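You operate a simulated robot arm through the tools that you are given. There is no shell and no other tool. Be economical: measure what you need, move in short steps, check, and stop when the job is done.

Carry out the task below with a simulated robot arm. There is one attempt and no reset: what you move stays moved.

Task
Drain the dirty tank into the waste can, then wipe off its sludge.
Fine: heat off first; drain lever and can's cover shut again; lid up, wipe the floor with the yellow sponge and put it back; spill nothing. Set down upright: yellow sponge. Where these are worked on the way, their far stop is far enough and under half their travel is too little: waste can cover. What is to be rubbed or washed off counts as gone when no trace of it is left.

Only the result counts: the job must be done as asked and must still hold three seconds after the hand-in. Knocking over, shifting, dropping, spilling or breaking anything else fails it. Lids that push on must go on centred and level and be pressed home; caps that screw on are set level and turned clockwise until they are tight.

Robot
A 6-joint arm with a two-finger parallel gripper on a trunk, on a base that drives. Base frame: it is fixed to the floor where the robot stands at the start and does not move with it; the origin is under the middle of the robot, x ahead of it, y to its left, z up. Lengths are in m, angles in degrees, forces in N, time in s.
With the tool pointing down near the work surface it reaches from about 0.1 to 0.62 m from the robot's upright axis, wherever it stands. Its first joint turns from -166.0 to 166.0 degrees. Places, roughly: green go key [0.5, -0.2, 0.8]; pump knob [0.7, -0.2, 1.1]; purple uv key [0.5, -0.2, 0.6]; red heat key [0.4, 0, 0.8]; sludge [0.6, 0, 0.9]; tank lid [0.6, 0, 1]; waste can cover [0.5, 0.2, 0.6]; yellow air key [0.7, -0.8, 0.6]; yellow sponge [1, -0.75, 0.75]. Payload 1.57 kg.
The TCP is the grasp point between the finger pads, 0.03 m short of the fingertips. In the tool frame z runs along the fingers and y along their closing line. Largest opening 0.11 m; finger width 0.024, thickness 0.012; the body of the gripper, 0.048 by 0.112 m, starts 0.078 m behind the TCP.
Orientation is that of the tool frame in the base frame, as [roll, pitch, yaw] about the fixed x, y, z axes, in that order (R = Rz(yaw) Ry(pitch) Rx(roll)). With the fingers straight down and closing along the base's y, the tool's x points along the base's -x, its y along +y and its z along -z.

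Tools
- The arm moves only by the tool drive_tool. Its argument "steps" is one flat list of numbers, 6 for each row, row after row: the shift along the tool's x, y, z in m, then the turn, a rotation vector about the tool's x, y, z in degrees. In form: [dx, dy, dz, rx, ry, rz, dx, dy, dz, rx, ry, rz, ...]. A call has 1 to 8 rows; each row is the pose to reach, as a shift and turn from the pose commanded when the call began, along the tool's axes at that moment. "jaw" is the finger opening in m, from 0 to 0.11, set as the call begins (left out, the last holds). Rows are played at 5 a second. More than 0.05 m and 8.6 degrees between two rows, or a gripper value outside its range, and nothing of the call is played. A pose out of reach is approached as far as the arm can. The call stops where the force on the tool passes 80 N (or 10 N more than at its start, if that is more) or the arm is blocked; 0.2 s more then pass. Each finger travels about 0.108 m/s and halts on what it meets, pressing with about 42 N; the grip force reading is that of the motor and also rises with nothing between the fingers. The clock runs only during rows and for 0.2 s after the last one: add rows that repeat a pose to give the fingers time. The reply holds the time, the measured pose of the TCP, the force on the tool along the base axes, the opening and the grip force, in the units named above and with some noise, with the torque about the TCP (base axes, N m) and any sound that the robot's microphone picked up.
- Cameras (640 x 400 px; columns grow to the right, rows downward): "scene" is now at [0.0501, 0.1208, 1.7978]; the picture's right is [-0.24, -0.97, 0.00], its down [-0.81, 0.20, -0.56] and it looks along [0.54, -0.13, -0.83] (base axes); focal length 255 px, centre (320, 200). "wrist" rides on the gripper at [0.07, 0.016, -0.141] in the tool frame; the picture's right is [-0.23, 0.97, 0.00], its down [-0.86, -0.20, -0.48] and it looks along [-0.47, -0.11, 0.88] (tool axes); focal length 222 px, centre (320, 200). There is no depth. A picture from a camera that has moved, and an enlarged one, comes with that camera's place and axes in the base frame and with its lens.
- get_image(camera): a new picture of that camera. No time passes.
- slide_trunk(by): slides the trunk up (or, below 0, down) by that many m; the arm and the scene camera ride with it, the base frame stays. It gives what a move gives, with no picture.
- drive_base(legs): drives the robot by 1 to 6 legs, each [ahead, left, turn to the left] in m, m and degrees, along the robot's own axes; the way and the turn of a leg run together, so that a leg with both is an arc; at most 1.5 m and 180 degrees a leg. The arm and the cameras ride along, it lands a little off, and it stops where it bumps. It gives what a move gives.
- pan_tilt(pan, tilt): turns the head with the scene camera to pan (to the left, within 120 degrees either way) and tilt (down, from -29 to 69), counted from straight ahead of the robot. It gives what a move gives.
- enlarge(camera, box): a new picture of the part [left, top, right, bottom] of that camera's present view, enlarged. No time passes.
- hand_in(): hands the job in; it is judged then, once.

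Go step by step. Nothing tells you exact positions but the pictures and the camera data: compare them with the known pose of the tool, close in by small moves and look again before you grip or let go. The budget is 120 turns and 78 pictures, counting those below and the enlarged ones. Unless the task says otherwise, let go and move clear before handing in, and close with one line.

The tools are called after "Request:" as name(argument=value, ...) on one line, values as JSON. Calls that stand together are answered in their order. drive_tool: Moves the arm, as the interface text tells. Its arguments: {"type":"object","properties":{"steps":{"type":"array","items":{"type":"number"}},"jaw":{"type":"number"}},"required":["steps"]} The other tools are called the same way: slide_trunk (by) slides the trunk up or down; drive_base (legs) drives the base; pan_tilt (pan, tilt) turns the head that bears the scene camera; get_image (camera) takes a picture; enlarge (camera, box) takes an enlarged picture of a part of a camera's view; hand_in () hands the job in.

At the start:

```text
time_s: 0.0
position: [0.435, 0.1576, 1.4249]
orientation: [180.0, 0.0, -179.9]
wrist_force: [0.2, -0.1, -0.6]
ft_torque: [0.01, -0.02, 0.02]
opening: 0.11
finger_force: 0.0
trunk travel left (down, up): [-0.4, 0.19]
robot x, y, heading: [-0.0033, 0.0003, 0.2]
head pan, tilt: [-13.8, 56.3]
```

scene: 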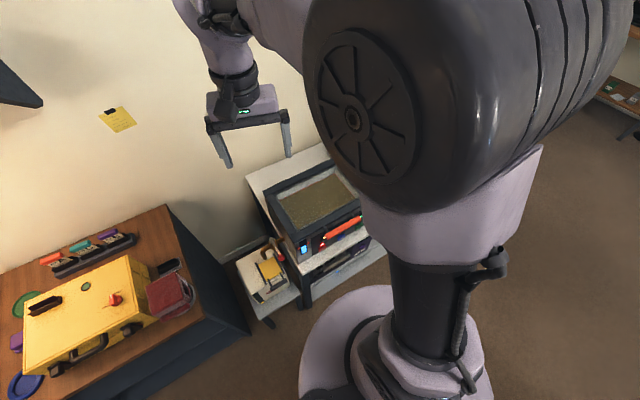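
wrist: 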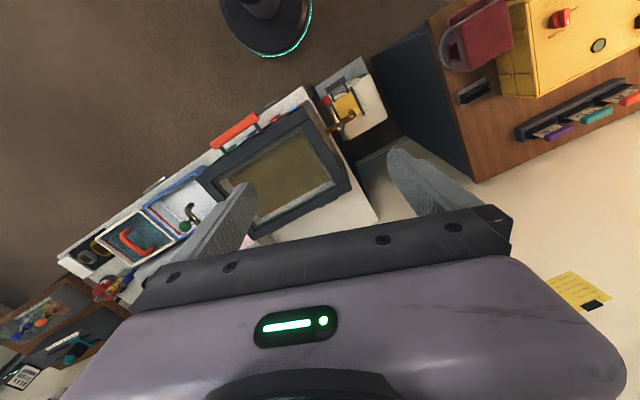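

The tank with its lid, the can with its yellow cover beside it and a counter to the right are visible. I look closer first.

Request:
enlarge(camera="wrist", box=[180, 50, 420, 250])

Request:
enlarge(camera="scene", box=[220, 140, 400, 330])

Request:
enlarge(camera="wrist", box=[0, 150, 240, 400])

```text
2.00 times, centred on (300, 150) of wrist
camera zoom: at [0.3652, 0.1752, 1.5662], right [0.23, 0.97, 0.0], down [0.86, -0.2, 0.48], along [0.47, -0.11, -0.88], focal length 444 px, centre (360, 300)
```

zoom: 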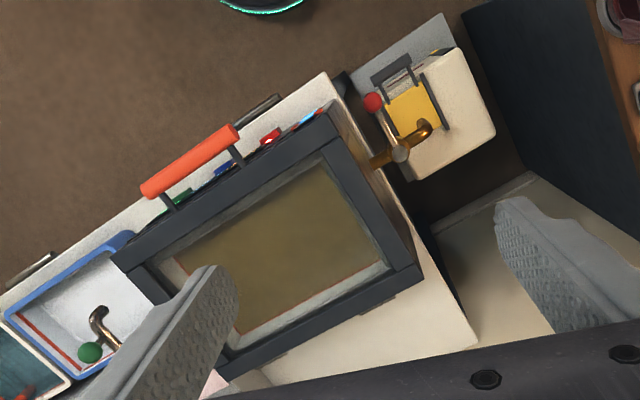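

```text
2.11 times, centred on (310, 235) of scene
camera zoom: at [0.0501, 0.1208, 1.7978], right [-0.24, -0.97, 0.0], down [-0.81, 0.2, -0.56], along [0.54, -0.13, -0.83], focal length 536 px, centre (341, 126)
```

zoom: 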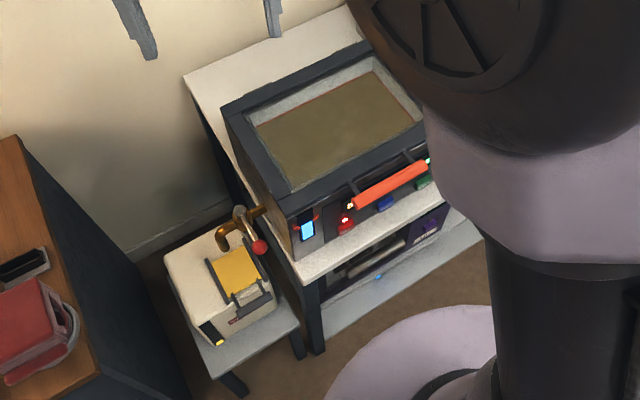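

```text
1.60 times, centred on (120, 275) of wrist
camera zoom: at [0.3652, 0.1752, 1.5662], right [0.23, 0.97, 0.0], down [0.86, -0.2, 0.48], along [0.47, -0.11, -0.88], focal length 355 px, centre (640, 80)
```

zoom: 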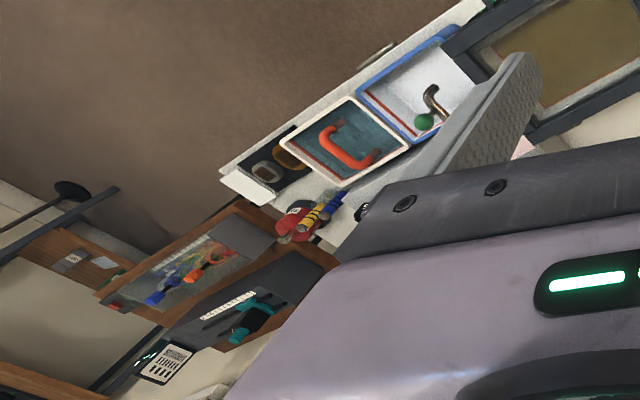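

The tank is turned roughly 20° to the left. I swing the arm right to clear the scene camera's view.

Request:
drive_tool(steps=[0, -0.05, 0, 0, 0, 0, 0, -0.1, 0, 0, 0, 0, 0, -0.15, 0, 0, 0, 0, 0, -0.2, 0, 0, 0, 0, 0, -0.25, 0, 0, 0, 0, 0, -0.3, 0, 0, 0, 0, 0.03, -0.34, 0, 0, 0, 0, 0.06, -0.38, 0, 0, 0, 0])

Request:
get_image(camera="scene")

Request:
get_image(camera="wrist")

```text
time_s: 1.8
position: [0.3752, -0.2243, 1.4252]
orientation: [179.9, 0.0, -180.0]
wrist_force: [-0.1, -0.9, -0.4]
ft_torque: [0.03, 0.02, 0.01]
opening: 0.11
finger_force: 0.1
trunk travel left (down, up): [-0.4, 0.19]
robot x, y, heading: [-0.0014, -0.0004, 0.0]
head pan, tilt: [-13.8, 56.3]
```

```text
72 pictures are left
camera scene: at [0.0496, 0.119, 1.798], right [-0.24, -0.97, 0.0], down [-0.81, 0.2, -0.56], along [0.54, -0.13, -0.83], focal length 255 px, centre (320, 200)
```

scene: 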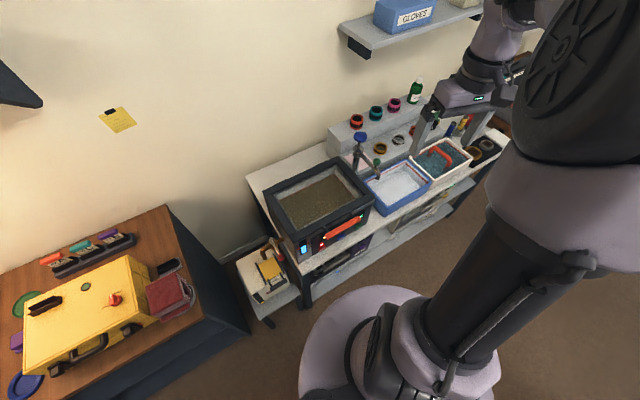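

```text
71 pictures are left
camera wrist: at [0.3045, -0.2085, 1.5672], right [0.23, 0.97, 0.0], down [0.85, -0.2, 0.48], along [0.47, -0.11, -0.88], focal length 222 px, centre (320, 200)
```

wrist: 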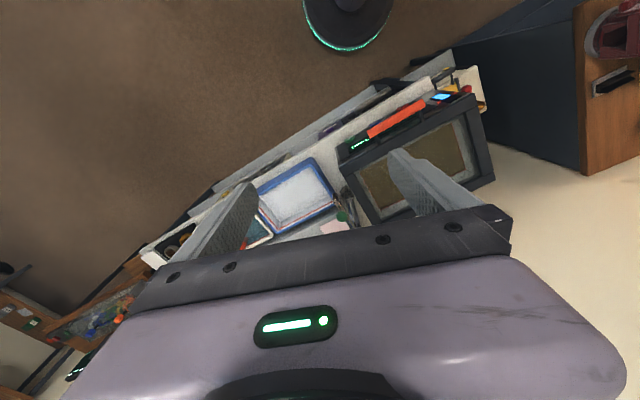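

Request:
enlarge(camera="scene", box=[230, 150, 390, 330])

Request:
enlarge(camera="scene", box=[340, 70, 520, 230])

Request:
enlarge(camera="scene", box=[285, 210, 375, 270])

```text
2.22 times, centred on (310, 240) of scene
camera zoom: at [0.0496, 0.119, 1.798], right [-0.24, -0.97, 0.0], down [-0.81, 0.2, -0.56], along [0.54, -0.13, -0.83], focal length 566 px, centre (342, 111)
```

zoom: 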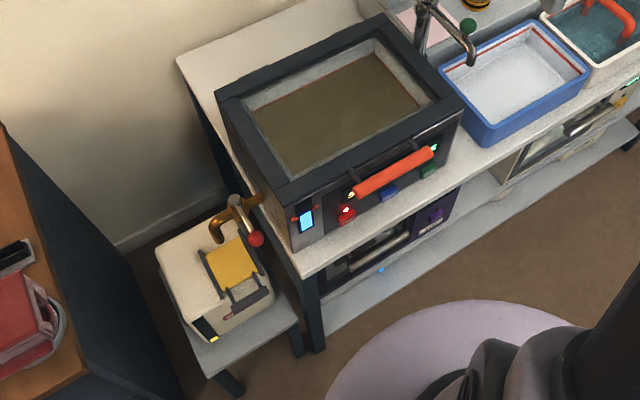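

```text
2.50 times, centred on (430, 150) of scene
camera zoom: at [0.0496, 0.119, 1.798], right [-0.24, -0.97, 0.0], down [-0.81, 0.2, -0.56], along [0.54, -0.13, -0.83], focal length 636 px, centre (45, 325)
```

zoom: 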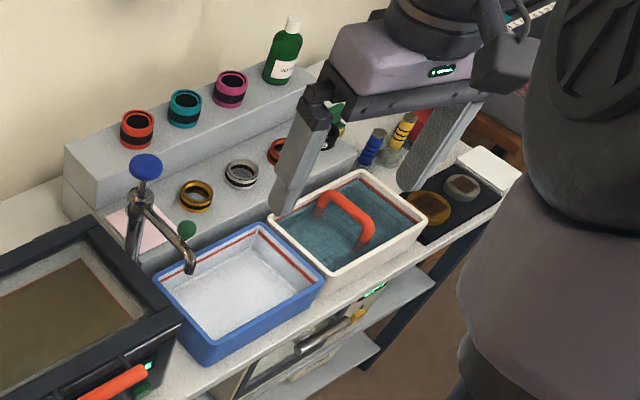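

```text
6.67 times, centred on (330, 240) of scene
camera zoom: at [0.0496, 0.119, 1.798], right [-0.24, -0.97, 0.0], down [-0.81, 0.2, -0.56], along [0.54, -0.13, -0.83], focal length 1697 px, centre (253, -67)
```

zoom: 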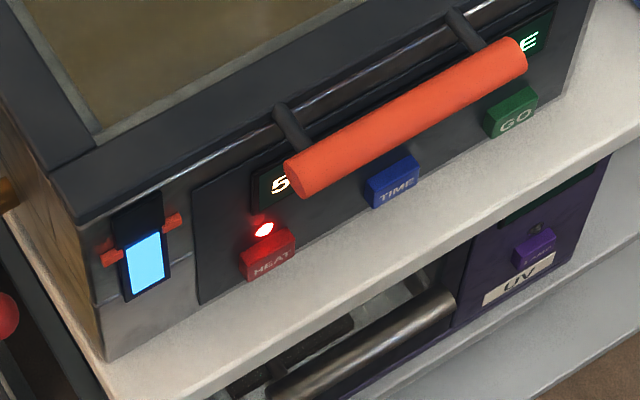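

The HEAT key is a push key on the front face at about (0.439, 0.018, 0.848), and the tank heading is about 17°. I turn the robot to face it squarely and back up a little.

Request:
drive_base(legs=[[0, 0, 17], [-0.15, -0.05, 0]])

Request:
get_image(camera="scene")

```text
time_s: 4.2
position: [0.2958, -0.1973, 1.4269]
orientation: [-179.9, 0.0, -163.0]
wrist_force: [0.4, -0.5, 0.4]
ft_torque: [0.01, -0.01, -0.01]
opening: 0.1101
finger_force: 0.1
trunk travel left (down, up): [-0.4, 0.19]
robot x, y, heading: [-0.1302, -0.0909, 16.8]
head pan, tilt: [-13.8, 56.3]
```

```text
67 pictures are left
camera scene: at [-0.1168, 0.0362, 1.7979], right [0.05, -1.0, 0.0], down [-0.83, -0.05, -0.56], along [0.56, 0.03, -0.83], focal length 255 px, centre (320, 200)
```

scene: 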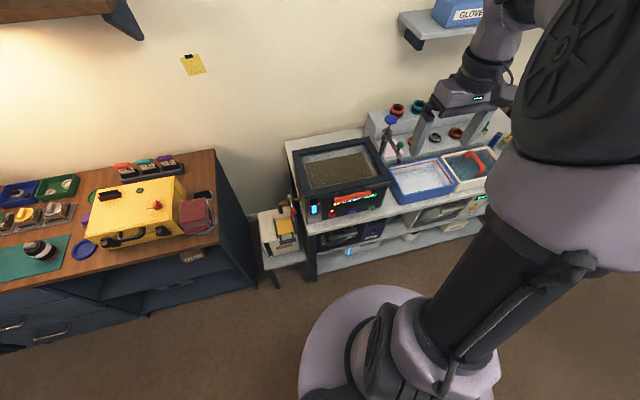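

Now I bring the closed gripper down in front of the tank while tilting it to horizontal.

Request:
drive_tool(steps=[0, 0.018, 0.035, 0, -8, 0, 0, 0.036, 0.07, 0, -16, 0, 0, 0.054, 0.105, 0, -24, 0, 0, 0.072, 0.14, 0, -32, 0, 0, 0.09, 0.175, 0, -40, 0, 0, 0.108, 0.21, 0, -48, 0, 0, 0.126, 0.245, 0, -56, 0, 0, 0.144, 0.28, 0, -64, 0], jaw=0)

```text
time_s: 6.0
position: [0.341, -0.1035, 1.3325]
orientation: [174.8, 60.5, -166.6]
wrist_force: [0.5, 0.7, -0.2]
ft_torque: [-0.03, -0.01, 0.01]
opening: 0.0
finger_force: 21.1
out of reach, approached as far as the arm can: row 5, 6, 7, 8
trunk travel left (down, up): [-0.4, 0.19]
robot x, y, heading: [-0.1277, -0.0914, 17.1]
head pan, tilt: [-13.8, 56.3]
```

The arm can't go lower here with the tool tilted, so I lower the trunk.

Request:
slide_trunk(by=-0.3)

Request:
get_image(camera="scene")

Request:
get_image(camera="wrist")

```text
time_s: 9.0
position: [0.3412, -0.1045, 1.0323]
orientation: [174.8, 60.4, -166.6]
wrist_force: [0.6, -0.6, 0.1]
ft_torque: [0.01, -0.05, -0.01]
opening: 0.0001
finger_force: 21.3
trunk travel left (down, up): [-0.1, 0.49]
robot x, y, heading: [-0.1259, -0.0965, 16.8]
head pan, tilt: [-13.8, 56.3]
```

```text
66 pictures are left
camera scene: at [-0.1157, 0.037, 1.4979], right [0.05, -1.0, 0.0], down [-0.83, -0.05, -0.56], along [0.55, 0.03, -0.83], focal length 255 px, centre (320, 200)
```

scene: 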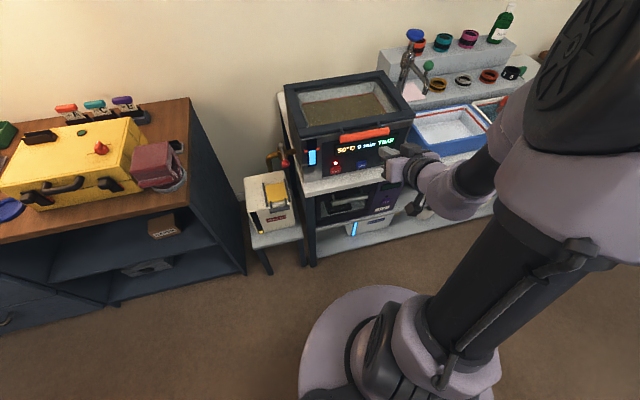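

```text
65 pictures are left
camera wrist: at [0.1858, -0.1369, 1.0418], right [-0.19, 0.95, 0.24], down [0.08, -0.23, 0.97], along [0.98, 0.2, -0.03], focal length 222 px, centre (320, 200)
```

wrist: 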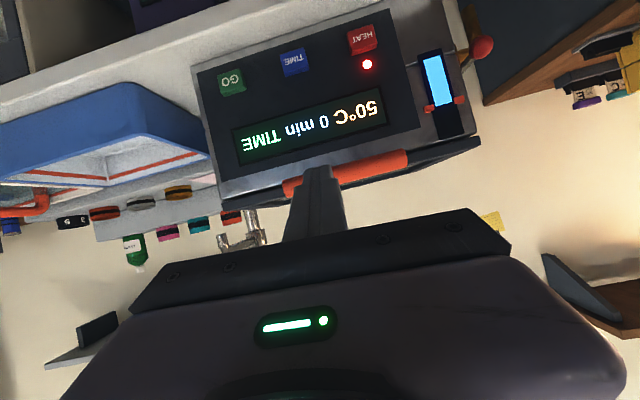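

The wrist camera confirms the key at about (0.439, 0.018, 0.847). I lower the tip, then line up in front of the key.

Request:
drive_tool(steps=[0.037, -0.002, 0.021, 0, 0, 0, 0.074, -0.004, 0.042, 0, 0, 0, 0.111, -0.006, 0.063, 0, 0, 0, 0.148, -0.008, 0.084, 0, 0, 0, 0.138, 0.02, 0.103, 0, 0, 0, 0.128, 0.05, 0.122, 0, 0, 0, 0.119, 0.079, 0.142, 0, 0, 0])

Request:
get_image(camera="wrist")

```text
time_s: 10.6
position: [0.4307, -0.0609, 0.9585]
orientation: [169.4, 56.3, -171.6]
wrist_force: [-30.8, -31.4, 18.7]
ft_torque: [-0.24, -0.43, -0.52]
opening: 0.0003
finger_force: 21.6
out of reach, approached as far as the arm can: row 1, 2, 3, 4, 5, 6, 7
trunk travel left (down, up): [-0.1, 0.49]
robot x, y, heading: [-0.1344, -0.0959, 16.6]
head pan, tilt: [-13.8, 56.3]
stopped in row 7: the force on the tool passed its limit at 145 N (the readings are from after the stop); the commanded pose is now the measured one
```

```text
64 pictures are left
camera wrist: at [0.2774, -0.0928, 0.9793], right [-0.16, 0.94, 0.29], down [0.15, -0.26, 0.95], along [0.98, 0.2, -0.1], focal length 222 px, centre (320, 200)
```

wrist: 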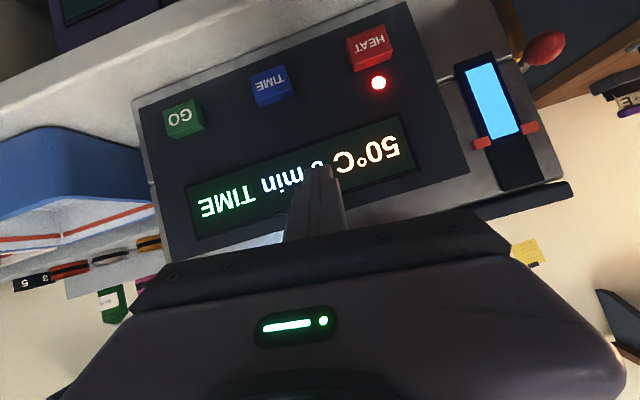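

The arm stopped short and nudged the display; I back the base away, which pulls the tool straight out, and lower the trunk fully.

Request:
drive_base(legs=[[-0.15, 0, 0]])

Request:
slide_trunk(by=-0.1)

Request:
get_image(camera="wrist")

```text
time_s: 11.9
position: [0.2943, -0.0979, 0.957]
orientation: [169.8, 56.2, -171.2]
wrist_force: [-0.1, -0.3, 0.2]
ft_torque: [-0.02, 0.02, 0.01]
opening: 0.0
finger_force: 22.0
trunk travel left (down, up): [-0.1, 0.49]
robot x, y, heading: [-0.2709, -0.1336, 16.3]
head pan, tilt: [-13.8, 56.3]
```

```text
time_s: 13.2
position: [0.2942, -0.0984, 0.856]
orientation: [169.8, 56.0, -171.2]
wrist_force: [-0.5, -0.1, -0.7]
ft_torque: [0.0, -0.01, -0.01]
opening: 0.0
finger_force: 21.1
trunk travel left (down, up): [0.0, 0.59]
robot x, y, heading: [-0.2686, -0.1371, 16.2]
head pan, tilt: [-13.8, 56.3]
```

```text
63 pictures are left
camera wrist: at [0.1397, -0.1317, 0.8773], right [-0.16, 0.94, 0.29], down [0.16, -0.26, 0.95], along [0.97, 0.2, -0.11], focal length 222 px, centre (320, 200)
```

wrist: 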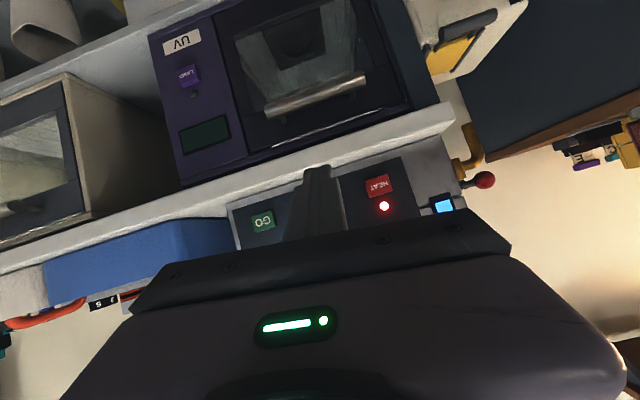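

Request:
drive_tool(steps=[-0.017, 0.02, 0.02, 0, 0, 0, -0.034, 0.04, 0.045, 0, 0, 0, -0.05, 0.055, 0.07, 0, 0, 0, -0.0665, 0.067, 0.0967, 0, 0, 0])

Request:
get_image(camera="wrist")

```text
time_s: 14.2
position: [0.3857, 0.0015, 0.8645]
orientation: [169.7, 56.1, -171.3]
wrist_force: [0.6, -0.1, 0.1]
ft_torque: [0.01, 0.01, 0.0]
opening: 0.0
finger_force: 20.9
trunk travel left (down, up): [0.0, 0.59]
robot x, y, heading: [-0.2714, -0.1359, 16.3]
head pan, tilt: [-13.8, 56.3]
```

```text
62 pictures are left
camera wrist: at [0.2322, -0.0311, 0.8855], right [-0.16, 0.94, 0.29], down [0.16, -0.26, 0.95], along [0.97, 0.2, -0.11], focal length 222 px, centre (320, 200)
```

wrist: 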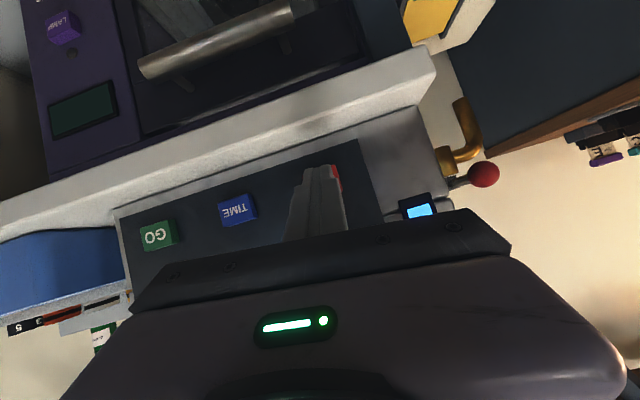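

Request:
drive_tool(steps=[-0.0115, 0.003, 0.0176, 0, 0, 0, -0.0165, 0.0038, 0.025, 0, 0, 0, -0.0195, 0.0042, 0.03, 0, 0, 0, -0.0228, 0.0046, 0.0352, 0, 0, 0, 0, 0, 0, 0, 0, 0])

Request:
get_image(camera="wrist")

```text
time_s: 15.4
position: [0.3845, -0.0004, 0.8648]
orientation: [169.6, 56.5, -171.3]
wrist_force: [0.0, 0.4, -1.4]
ft_torque: [0.0, -0.05, 0.01]
opening: 0.0001
finger_force: 21.0
trunk travel left (down, up): [0.0, 0.59]
robot x, y, heading: [-0.2704, -0.1333, 16.5]
head pan, tilt: [-13.8, 56.3]
heard: click
```

```text
61 pictures are left
camera wrist: at [0.2306, -0.0326, 0.8861], right [-0.17, 0.94, 0.29], down [0.15, -0.26, 0.95], along [0.97, 0.2, -0.1], focal length 222 px, centre (320, 200)
```

wrist: 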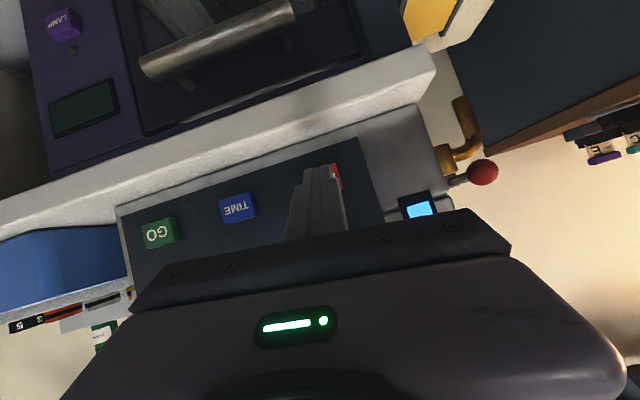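

A click was heard. I back off and check the LED, the can and the lever from the scene camera.

Request:
drive_tool(steps=[0.02, -0.03, -0.03, 0, 0, 0, 0.04, -0.06, -0.06, 0, 0, 0, 0.03, -0.1, -0.08, 0, 0, 0])

Request:
pan_tilt(pan=-5, tilt=45)

Request:
get_image(camera="scene")

```text
time_s: 16.2
position: [0.3347, -0.1204, 0.8729]
orientation: [169.7, 56.1, -171.1]
wrist_force: [-0.2, -0.4, 0.0]
ft_torque: [-0.01, 0.02, -0.04]
opening: 0.0
finger_force: 20.8
trunk travel left (down, up): [0.0, 0.59]
robot x, y, heading: [-0.2738, -0.1359, 16.5]
head pan, tilt: [-13.8, 56.3]
```

```text
time_s: 17.0
position: [0.3354, -0.1192, 0.8725]
orientation: [169.7, 56.1, -171.2]
wrist_force: [-0.8, 0.2, -0.6]
ft_torque: [0.0, -0.04, -0.01]
opening: 0.0
finger_force: 21.0
trunk travel left (down, up): [0.0, 0.59]
robot x, y, heading: [-0.2732, -0.1349, 16.4]
head pan, tilt: [-5.0, 45.0]
```

```text
60 pictures are left
camera scene: at [-0.2486, 0.0063, 1.4128], right [0.2, -0.98, 0.0], down [-0.69, -0.14, -0.71], along [0.69, 0.14, -0.71], focal length 255 px, centre (320, 200)
```

scene: 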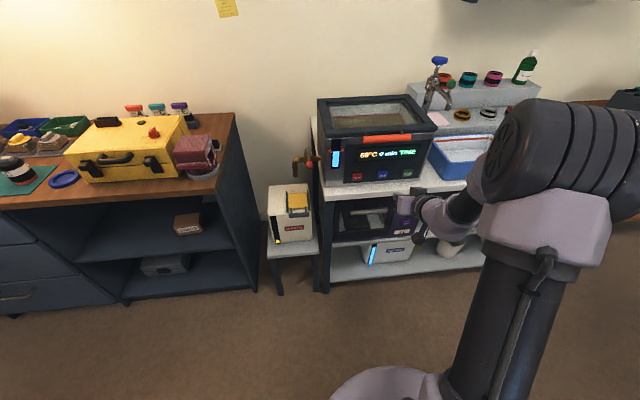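

Request:
enlarge(camera="scene", box=[250, 140, 345, 260])

Request:
enlarge(camera="scene", box=[315, 85, 445, 195])

```text
3.33 times, centred on (298, 200) of scene
camera zoom: at [-0.2486, 0.0063, 1.4128], right [0.2, -0.98, 0.0], down [-0.69, -0.14, -0.71], along [0.69, 0.14, -0.71], focal length 849 px, centre (395, 200)
```

zoom: 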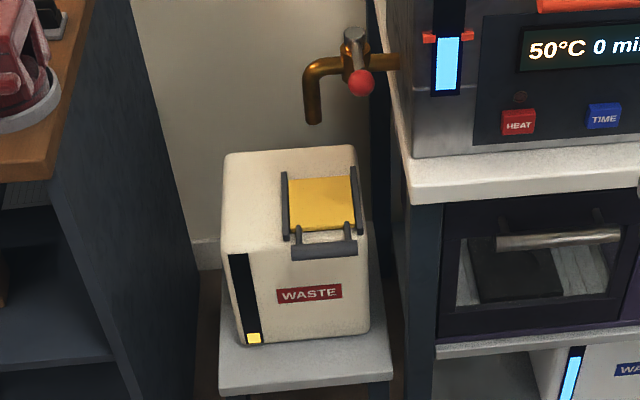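

```text
3.64 times, centred on (380, 140) of scene
camera zoom: at [-0.2486, 0.0063, 1.4128], right [0.2, -0.98, 0.0], down [-0.69, -0.14, -0.71], along [0.69, 0.14, -0.71], focal length 926 px, centre (102, 418)
```

zoom: 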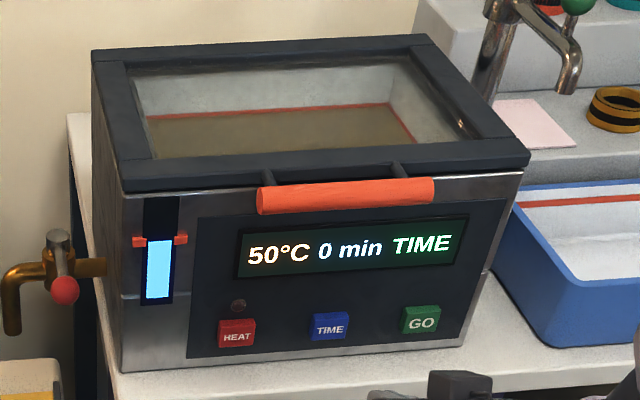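

Heat is off (LED dark). Next comes the waste can cover. I straighten the tool to point down again while lifting it.

Request:
drive_tool(steps=[-0.017, 0.002, -0.011, 0.95, 8.0, 0, -0.034, 0.004, -0.022, 1.9, 16.0, 0, -0.051, 0.006, -0.033, 2.85, 24.1, 0, -0.068, 0.008, -0.044, 3.8, 32.1, 0, -0.085, 0.01, -0.055, 4.8, 40.1, 0, -0.102, 0.012, -0.066, 5.7, 48.2, 0, -0.119, 0.014, -0.077, 6.7, 56.2, 0])

```text
time_s: 18.6
position: [0.3384, -0.1224, 1.0159]
orientation: [-180.0, 0.1, -165.7]
wrist_force: [-0.6, -0.3, 0.8]
ft_torque: [0.02, 0.02, 0.01]
opening: 0.0
finger_force: 22.1
trunk travel left (down, up): [0.0, 0.59]
robot x, y, heading: [-0.2708, -0.1383, 16.6]
head pan, tilt: [-5.0, 45.0]
```

Request:
drive_tool(steps=[0.0127, 0.028, 0, 0, 0, 8.2, 0.0255, 0.056, 0, 0, 0, 16.4, 0.038, 0.084, 0, 0, 0, 24.6, 0.051, 0.112, 0, 0, 0, 32.8, 0.0635, 0.14, 0, 0, 0, 41, 0.076, 0.168, 0, 0, 0, 49.2, 0.089, 0.196, 0, 0, 0, 57.4, 0.102, 0.224, 0, 0, 0, 65.6])

Request:
drive_tool(steps=[0.031, 0, 0, 0, 0, 7.2, 0.062, 0, 0, 0, 0, 14.4, 0.092, 0, 0, 0, 0, 21.7])

Request:
drive_base(legs=[[0.2, 0, 0]])

Request:
get_image(camera="wrist")

Request:
get_image(camera="scene")

```text
time_s: 20.4
position: [0.1833, 0.07, 1.014]
orientation: [179.9, 0.0, 128.5]
wrist_force: [0.2, 0.5, 0.9]
ft_torque: [0.0, -0.01, -0.03]
opening: 0.0
finger_force: 21.2
trunk travel left (down, up): [0.0, 0.59]
robot x, y, heading: [-0.2716, -0.1417, 16.3]
head pan, tilt: [-5.0, 45.0]
```

```text
time_s: 21.2
position: [0.1282, 0.1442, 1.0165]
orientation: [179.8, 0.0, 106.9]
wrist_force: [0.2, -0.7, -0.4]
ft_torque: [-0.01, 0.0, 0.01]
opening: 0.0
finger_force: 21.1
trunk travel left (down, up): [0.0, 0.59]
robot x, y, heading: [-0.2743, -0.1411, 16.2]
head pan, tilt: [-5.0, 45.0]
```

```text
time_s: 22.8
position: [0.32, 0.2038, 1.0157]
orientation: [-180.0, 0.0, 107.3]
wrist_force: [-0.5, -0.1, -0.3]
ft_torque: [-0.01, 0.03, -0.01]
opening: 0.0001
finger_force: 20.7
trunk travel left (down, up): [0.0, 0.59]
robot x, y, heading: [-0.082, -0.0804, 16.6]
head pan, tilt: [-5.0, 45.0]
```

```text
57 pictures are left
camera wrist: at [0.3134, 0.2746, 1.1576], right [1.0, 0.07, 0.0], down [0.06, -0.88, 0.48], along [0.04, -0.48, -0.88], focal length 222 px, centre (320, 200)
```

wrist: 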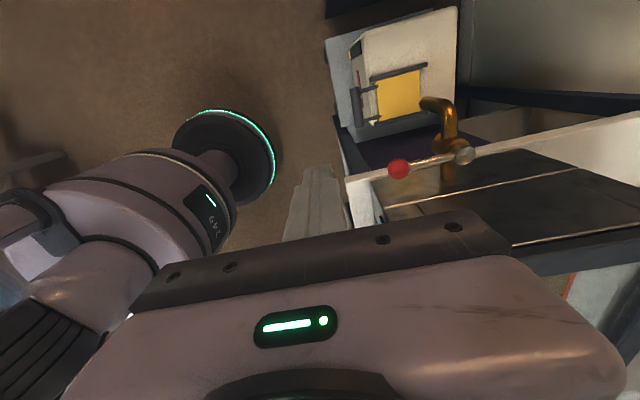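

```text
56 pictures are left
camera scene: at [-0.0568, 0.0636, 1.4128], right [0.2, -0.98, 0.0], down [-0.69, -0.14, -0.71], along [0.69, 0.14, -0.71], focal length 255 px, centre (320, 200)
```

scene: 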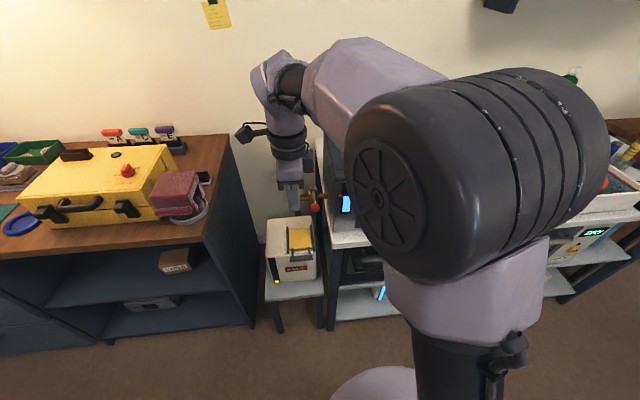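

Request:
enlarge(camera="wrist", box=[320, 0, 500, 200])

Request:
enlarge(camera="scene", box=[255, 180, 335, 300])

```text
2.00 times, centred on (410, 100) of wrist
camera zoom: at [0.3134, 0.2746, 1.1576], right [1.0, 0.07, 0.0], down [0.06, -0.88, 0.48], along [0.04, -0.48, -0.88], focal length 444 px, centre (140, 400)
```

zoom: 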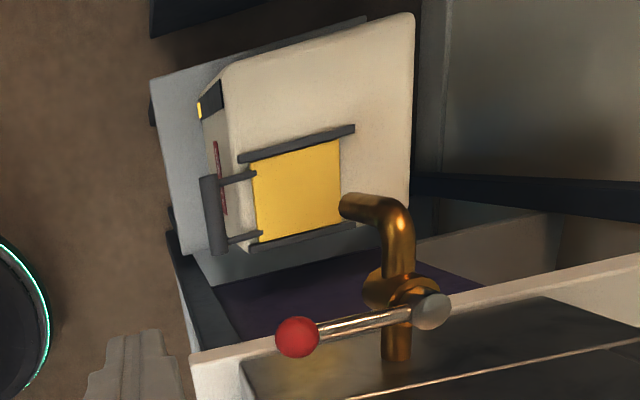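

```text
3.33 times, centred on (295, 240) of scene
camera zoom: at [-0.0568, 0.0636, 1.4128], right [0.2, -0.98, 0.0], down [-0.69, -0.14, -0.71], along [0.69, 0.14, -0.71], focal length 849 px, centre (403, 67)
```

zoom: 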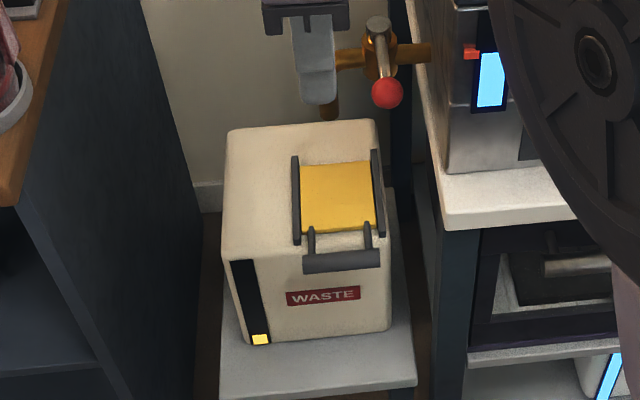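

The cover sits in rails with a bar handle at its front at about (0.398, 0.226, 0.649), so it seems to slide toward the robot. I approach it from above, leaning left to stay clear of the lever ball.

Request:
drive_tool(steps=[0.02, 0, 0.035, 0, -4, 0, 0.043, 0.01, 0.07, 0, -8, 0, 0.043, 0.025, 0.115, 0, -12, 0, 0.043, 0.045, 0.16, 0, -16, 0, 0.043, 0.065, 0.205, 0, -20, 0, 0.043, 0.081, 0.2548, 0, -20, 0], jaw=0.04)

Request:
get_image(camera="wrist")

Request:
enlarge(camera="scene", box=[245, 160, 345, 300])

```text
refused: row 6 steps farther than a row can; nothing moved
```

```text
53 pictures are left
camera wrist: at [0.3134, 0.2746, 1.1576], right [1.0, 0.07, 0.0], down [0.06, -0.88, 0.48], along [0.04, -0.48, -0.88], focal length 222 px, centre (320, 200)
```

wrist: 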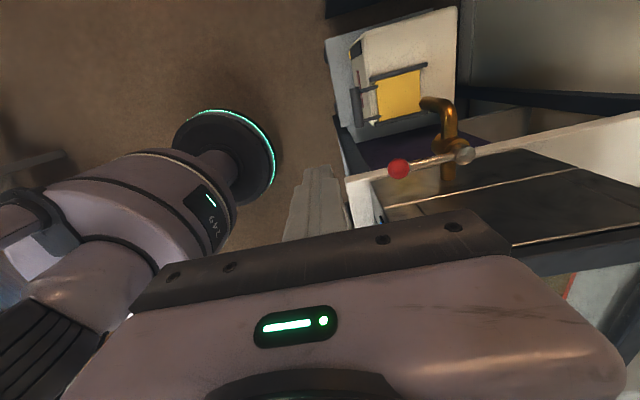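

```text
2.86 times, centred on (295, 230) of scene
camera zoom: at [-0.0568, 0.0636, 1.4128], right [0.2, -0.98, 0.0], down [-0.69, -0.14, -0.71], along [0.69, 0.14, -0.71], focal length 728 px, centre (391, 114)
```

zoom: 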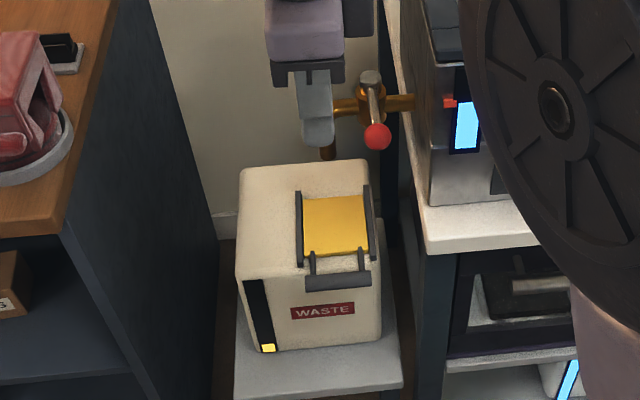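

A row step was too long; I repeat with finer rows.

Request:
drive_tool(steps=[0.02, 0, 0.03, 0, -4, 0, 0.043, 0.01, 0.065, 0, -8, 0, 0.043, 0.02, 0.105, 0, -12, 0, 0.043, 0.035, 0.145, 0, -16, 0, 0.043, 0.05, 0.18, 0, -20, 0, 0.043, 0.065, 0.218, 0, -20, 0, 0.043, 0.081, 0.2548, 0, -20, 0], jaw=0.04)

Request:
get_image(camera="wrist")

Request:
enlarge(camera="scene", box=[245, 160, 345, 300])

```text
time_s: 24.4
position: [0.3849, 0.2692, 0.7617]
orientation: [179.9, 20.1, 107.0]
wrist_force: [0.7, -0.5, 0.0]
ft_torque: [0.0, -0.01, -0.02]
opening: 0.0401
finger_force: 0.0
trunk travel left (down, up): [0.0, 0.59]
robot x, y, heading: [-0.0758, -0.08, 16.6]
head pan, tilt: [-5.0, 45.0]
```

```text
51 pictures are left
camera wrist: at [0.3656, 0.3832, 0.8718], right [0.99, 0.08, 0.08], down [0.0, -0.67, 0.74], along [0.12, -0.74, -0.67], focal length 222 px, centre (320, 200)
```

wrist: 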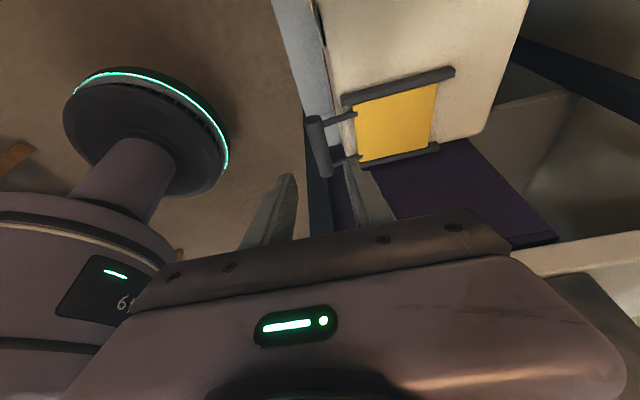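

```text
2.86 times, centred on (295, 230) of scene
camera zoom: at [-0.057, 0.0635, 1.4128], right [0.2, -0.98, 0.0], down [-0.69, -0.14, -0.71], along [0.69, 0.14, -0.71], focal length 728 px, centre (391, 114)
```

zoom: 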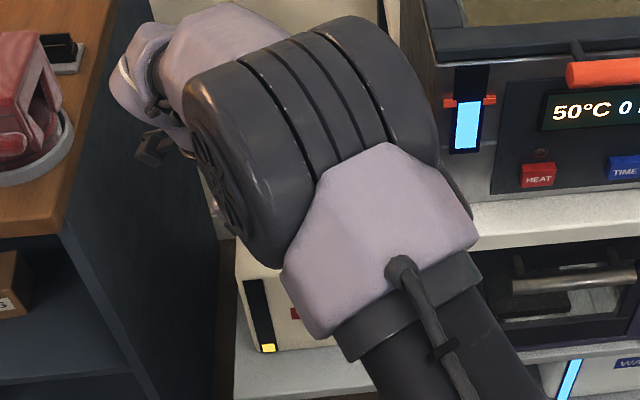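

Request:
drive_tool(steps=[0, 0, 0.03, 0, 0, 0, 0, 0, 0.06, 0, 0, 0, 0, 0, 0.08, 0, 0, 0])

Request:
enlarge(camera="wrist", box=[220, 60, 460, 260])

```text
time_s: 25.2
position: [0.392, 0.2385, 0.688]
orientation: [179.9, 20.0, 107.2]
wrist_force: [0.2, 0.0, 0.5]
ft_torque: [0.0, 0.01, -0.01]
opening: 0.0399
finger_force: 0.1
trunk travel left (down, up): [0.0, 0.59]
robot x, y, heading: [-0.0785, -0.078, 16.5]
head pan, tilt: [-5.0, 45.0]
```

```text
2.00 times, centred on (340, 160) of wrist
camera zoom: at [0.3732, 0.3531, 0.7964], right [0.99, 0.08, 0.08], down [0.0, -0.67, 0.74], along [0.12, -0.74, -0.67], focal length 444 px, centre (280, 280)
```

zoom: 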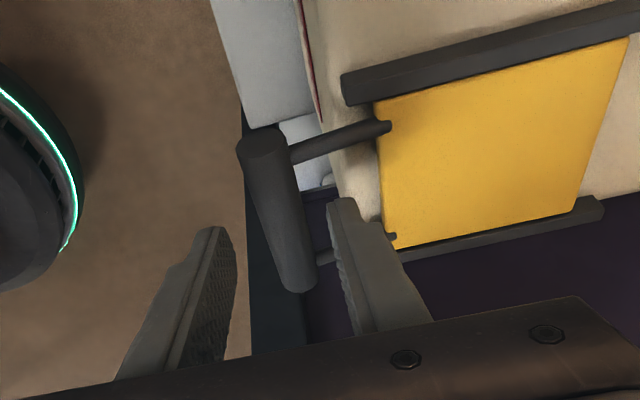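

Request:
drive_tool(steps=[0, 0, 0.0, 0, 0, 0, 0, 0, 0.01, 0, 0, 0, 0, 0, 0.018, 0, 0, 0, 0, 0, 0.024, 0, 0, 0], jaw=0.03)

Request:
drive_tool(steps=[0, 0, 0, 0, 0, 0, 0, 0, 0, 0, 0, 0], jaw=0.0)

Request:
enlarge(camera="wrist", box=[220, 60, 460, 260])

```text
time_s: 26.2
position: [0.394, 0.2324, 0.6639]
orientation: [179.8, 19.9, 107.3]
wrist_force: [-0.2, 0.7, -0.1]
ft_torque: [-0.01, 0.01, 0.0]
opening: 0.0303
finger_force: 0.1
trunk travel left (down, up): [0.0, 0.59]
robot x, y, heading: [-0.0809, -0.0776, 16.9]
head pan, tilt: [-5.0, 45.0]
```

```text
time_s: 26.8
position: [0.3958, 0.2329, 0.6626]
orientation: [179.8, 20.0, 107.3]
wrist_force: [1.0, -0.7, 1.0]
ft_torque: [0.05, -0.01, 0.96]
opening: 0.0202
finger_force: 34.2
trunk travel left (down, up): [0.0, 0.59]
robot x, y, heading: [-0.081, -0.0778, 16.8]
head pan, tilt: [-5.0, 45.0]
```

```text
2.00 times, centred on (340, 160) of wrist
camera zoom: at [0.3763, 0.3471, 0.7725], right [0.99, 0.09, 0.08], down [0.0, -0.67, 0.74], along [0.12, -0.74, -0.67], focal length 444 px, centre (280, 280)
```

zoom: 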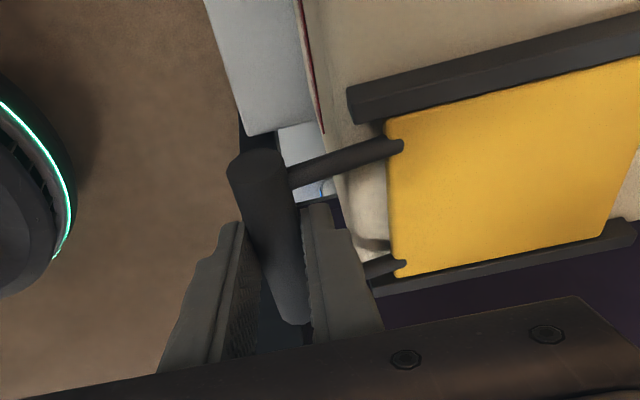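

Request:
drive_tool(steps=[0, -0.007, 0, 0, 0, 0, 0, -0.014, 0, 0, 0, 0, 0, -0.02, 0, 0, 0, 0])

Request:
enlarge(camera="wrist", box=[220, 60, 460, 260])

```text
time_s: 27.6
position: [0.3775, 0.2286, 0.6643]
orientation: [179.9, 20.0, 107.1]
wrist_force: [2.4, -8.1, 4.7]
ft_torque: [-0.31, -0.09, 0.84]
opening: 0.02
finger_force: 33.9
trunk travel left (down, up): [0.0, 0.59]
robot x, y, heading: [-0.0787, -0.0762, 16.8]
head pan, tilt: [-5.0, 45.0]
```

```text
2.00 times, centred on (340, 160) of wrist
camera zoom: at [0.3582, 0.3412, 0.7724], right [0.99, 0.08, 0.08], down [0.0, -0.67, 0.74], along [0.12, -0.74, -0.67], focal length 444 px, centre (280, 280)
```

zoom: 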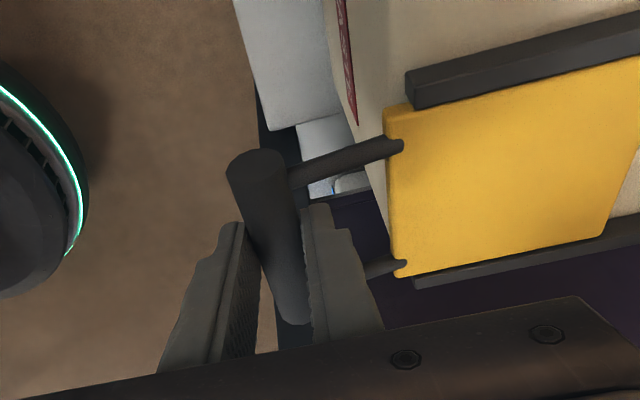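

It slides toward the robot. I keep pulling to the stop.

Request:
drive_tool(steps=[-0.001, -0.01, 0, 0, 0, -1, -0.002, -0.02, 0, 0, 0, -2, -0.0025, -0.03, 0, 0, 0, -2, -0.003, -0.04, 0, 0, 0, -2, -0.0035, -0.05, 0, 0, 0, -2, -0.004, -0.06, 0, 0, 0, -2])

Request:
enlarge(camera="wrist", box=[220, 0, 540, 260])

```text
time_s: 29.0
position: [0.3209, 0.2082, 0.6642]
orientation: [-179.3, 19.9, 109.3]
wrist_force: [-5.8, 15.6, -23.8]
ft_torque: [0.62, 0.16, -0.82]
opening: 0.0201
finger_force: 34.3
trunk travel left (down, up): [0.0, 0.59]
robot x, y, heading: [-0.0827, -0.0795, 16.6]
head pan, tilt: [-5.0, 45.0]
```

```text
1.54 times, centred on (380, 130) of wrist
camera zoom: at [0.2995, 0.3222, 0.7734], right [0.99, 0.12, 0.07], down [0.03, -0.67, 0.74], along [0.13, -0.74, -0.66], focal length 342 px, centre (228, 308)
```

zoom: 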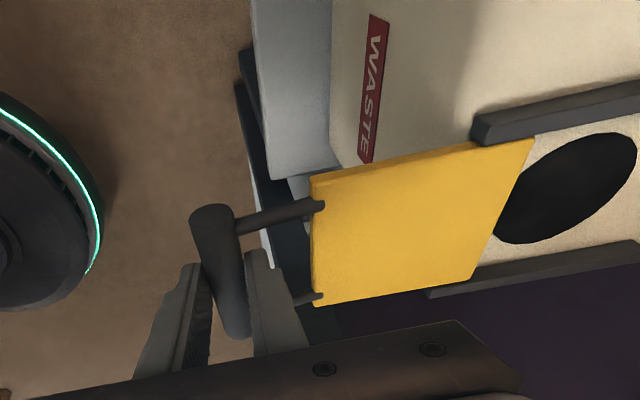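

Request:
drive_tool(steps=[0.001, -0.006, 0, 0, 0, 0.5, 0.0015, -0.012, -0.001, 0, 0, 1])

Request:
enlarge(camera="wrist", box=[220, 0, 540, 260])

```text
time_s: 29.6
position: [0.3178, 0.2075, 0.6649]
orientation: [179.9, 19.7, 108.4]
wrist_force: [69.5, 19.8, -25.3]
ft_torque: [0.15, -1.11, -0.44]
opening: 0.0231
finger_force: 35.5
trunk travel left (down, up): [0.0, 0.59]
robot x, y, heading: [-0.0754, -0.0764, 16.5]
head pan, tilt: [-5.0, 45.0]
```

```text
1.54 times, centred on (380, 130) of wrist
camera zoom: at [0.2966, 0.3202, 0.7749], right [0.99, 0.1, 0.08], down [0.01, -0.67, 0.74], along [0.13, -0.73, -0.67], focal length 342 px, centre (228, 308)
```

zoom: 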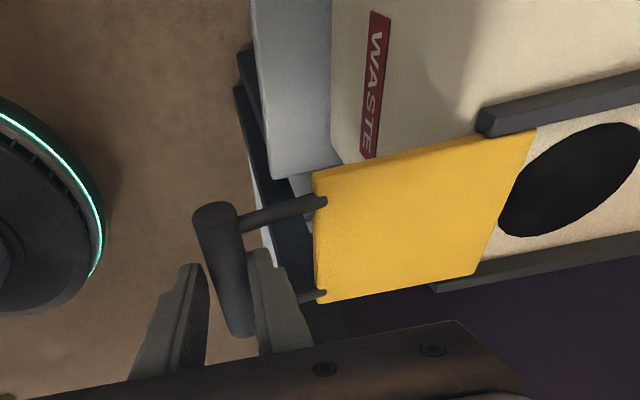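

The cover is at its far stop. I relax the pull, release and retreat upward.

Request:
drive_tool(steps=[0, 0.008, 0, 0, 0, 0])

Request:
drive_tool(steps=[0, 0, 0, 0, 0, 0, 0, 0, 0, 0, 0, 0, 0, 0, -0.03, 0, 0, 0, 0, 0, -0.07, 0, 0, 0, 0, 0, -0.11, 0, 0, 0], jaw=0.045)

Request:
get_image(camera="wrist")

```text
time_s: 30.0
position: [0.3188, 0.2074, 0.664]
orientation: [-179.8, 19.7, 108.2]
wrist_force: [53.4, 8.1, -10.6]
ft_torque: [0.32, -0.95, -0.59]
opening: 0.0195
finger_force: 33.6
trunk travel left (down, up): [0.0, 0.59]
robot x, y, heading: [-0.0774, -0.0793, 17.0]
head pan, tilt: [-5.0, 45.0]
```

```text
time_s: 31.2
position: [0.3042, 0.2415, 0.7715]
orientation: [-179.8, 20.0, 108.2]
wrist_force: [-0.2, 0.2, 0.6]
ft_torque: [0.01, 0.02, 0.02]
opening: 0.0452
finger_force: 0.0
trunk travel left (down, up): [0.0, 0.59]
robot x, y, heading: [-0.0781, -0.0812, 16.7]
head pan, tilt: [-5.0, 45.0]
```

```text
44 pictures are left
camera wrist: at [0.2837, 0.3561, 0.8799], right [0.99, 0.1, 0.07], down [0.01, -0.67, 0.74], along [0.12, -0.74, -0.67], focal length 222 px, centre (320, 200)
```

wrist: 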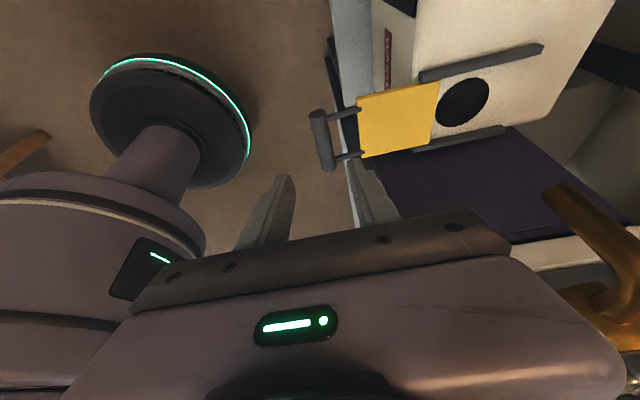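

The cover is fully open with the hole beneath the spout. For the lever I'll push its ball leftward from the front right; I back off and reorient the tool.

Request:
drive_base(legs=[[-0.15, 0, 0]])

Request:
drive_tool(steps=[-0.014, 0, -0.038, 0, 6.7, 0, -0.027, 0, -0.075, 0, 13.4, 0, -0.041, 0, -0.113, 0, 20, 0], jaw=0)

Request:
drive_tool(steps=[-0.013, 0.008, -0.004, 0, 0, -8.4, -0.027, 0.015, -0.008, 0, 0, -16.8, -0.04, 0.023, -0.012, 0, 0, -25.2, -0.053, 0.03, -0.016, 0, 0, -33.6, -0.066, 0.038, -0.021, 0, 0, -42, -0.08, 0.046, -0.026, 0, 0, -50.4, -0.093, 0.053, -0.03, 0, 0, -58.8, -0.106, 0.061, -0.035, 0, 0, -67.2])

```text
time_s: 32.6
position: [0.1594, 0.1989, 0.7705]
orientation: [-179.9, 20.1, 108.2]
wrist_force: [-0.1, -0.3, -0.5]
ft_torque: [-0.01, -0.04, 0.02]
opening: 0.045
finger_force: 0.1
trunk travel left (down, up): [0.0, 0.59]
robot x, y, heading: [-0.2239, -0.1224, 16.6]
head pan, tilt: [-5.0, 45.0]
```

```text
time_s: 33.4
position: [0.1579, 0.1994, 0.8916]
orientation: [-179.8, 0.0, 108.2]
wrist_force: [-0.7, 0.0, -0.4]
ft_torque: [-0.02, -0.02, -0.01]
opening: 0.0001
finger_force: 21.0
trunk travel left (down, up): [0.0, 0.59]
robot x, y, heading: [-0.2251, -0.1219, 16.7]
head pan, tilt: [-5.0, 45.0]
```

```text
time_s: 35.2
position: [0.253, 0.1163, 0.9245]
orientation: [-180.0, -0.2, 175.5]
wrist_force: [0.6, 0.1, 0.5]
ft_torque: [0.0, 0.0, 0.0]
opening: 0.0002
finger_force: 21.1
trunk travel left (down, up): [0.0, 0.59]
robot x, y, heading: [-0.2222, -0.1262, 16.6]
head pan, tilt: [-5.0, 45.0]
```

Request:
drive_tool(steps=[-0.012, -0.01, -0.005, 0, 0, -8.3, -0.024, -0.019, -0.009, 0, 0, -16.6, -0.036, -0.029, -0.013, 0, 0, -24.9, -0.048, -0.039, -0.018, 0, 0, -33.2, -0.061, -0.048, -0.022, 0, 0, -41.5, -0.073, -0.058, -0.027, 0, 0, -49.8, -0.085, -0.068, -0.032, 0, 0, -58.1, -0.097, -0.0776, -0.036, 0, 0, -66.4])

Request:
drive_tool(steps=[0, 0, 0, 0, -8.4, 0, 0, 0, 0, 0, -16.7, 0, 0, 0, 0, 0, -25, 0, 0, 0, 0, 0, -33.4, 0, 0, 0, 0, 0, -41.7, 0, 0, 0, 0, 0, -50, 0])

Request:
get_image(camera="wrist")

Request:
get_image(camera="scene")

```text
time_s: 37.0
position: [0.3416, 0.0324, 0.9603]
orientation: [179.8, -0.1, -118.0]
wrist_force: [-0.1, 0.0, 0.1]
ft_torque: [0.0, -0.02, 0.01]
opening: 0.0001
finger_force: 21.4
trunk travel left (down, up): [0.0, 0.59]
robot x, y, heading: [-0.2245, -0.1242, 16.6]
head pan, tilt: [-5.0, 45.0]
```

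```text
time_s: 38.4
position: [0.3407, 0.0315, 0.9605]
orientation: [179.9, 49.8, -118.4]
wrist_force: [0.3, -0.6, 0.0]
ft_torque: [0.0, 0.0, 0.03]
opening: 0.0003
finger_force: 21.5
trunk travel left (down, up): [0.0, 0.59]
robot x, y, heading: [-0.2189, -0.1195, 16.7]
head pan, tilt: [-5.0, 45.0]
```

```text
43 pictures are left
camera wrist: at [0.2545, -0.0944, 0.9979], right [-0.79, 0.59, 0.18], down [0.26, 0.07, 0.96], along [0.56, 0.8, -0.21], focal length 222 px, centre (320, 200)
```

wrist: 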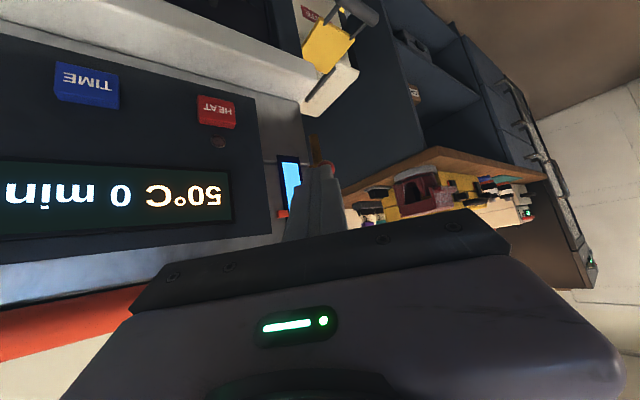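

```text
42 pictures are left
camera scene: at [-0.2014, 0.0203, 1.4128], right [0.2, -0.98, 0.0], down [-0.69, -0.14, -0.71], along [0.69, 0.14, -0.71], focal length 255 px, centre (320, 200)
```

scene: 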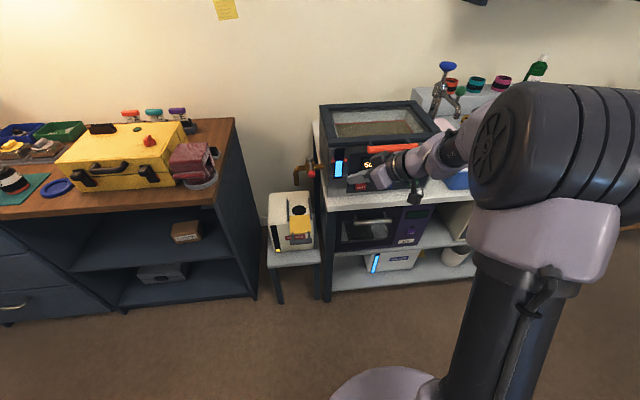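

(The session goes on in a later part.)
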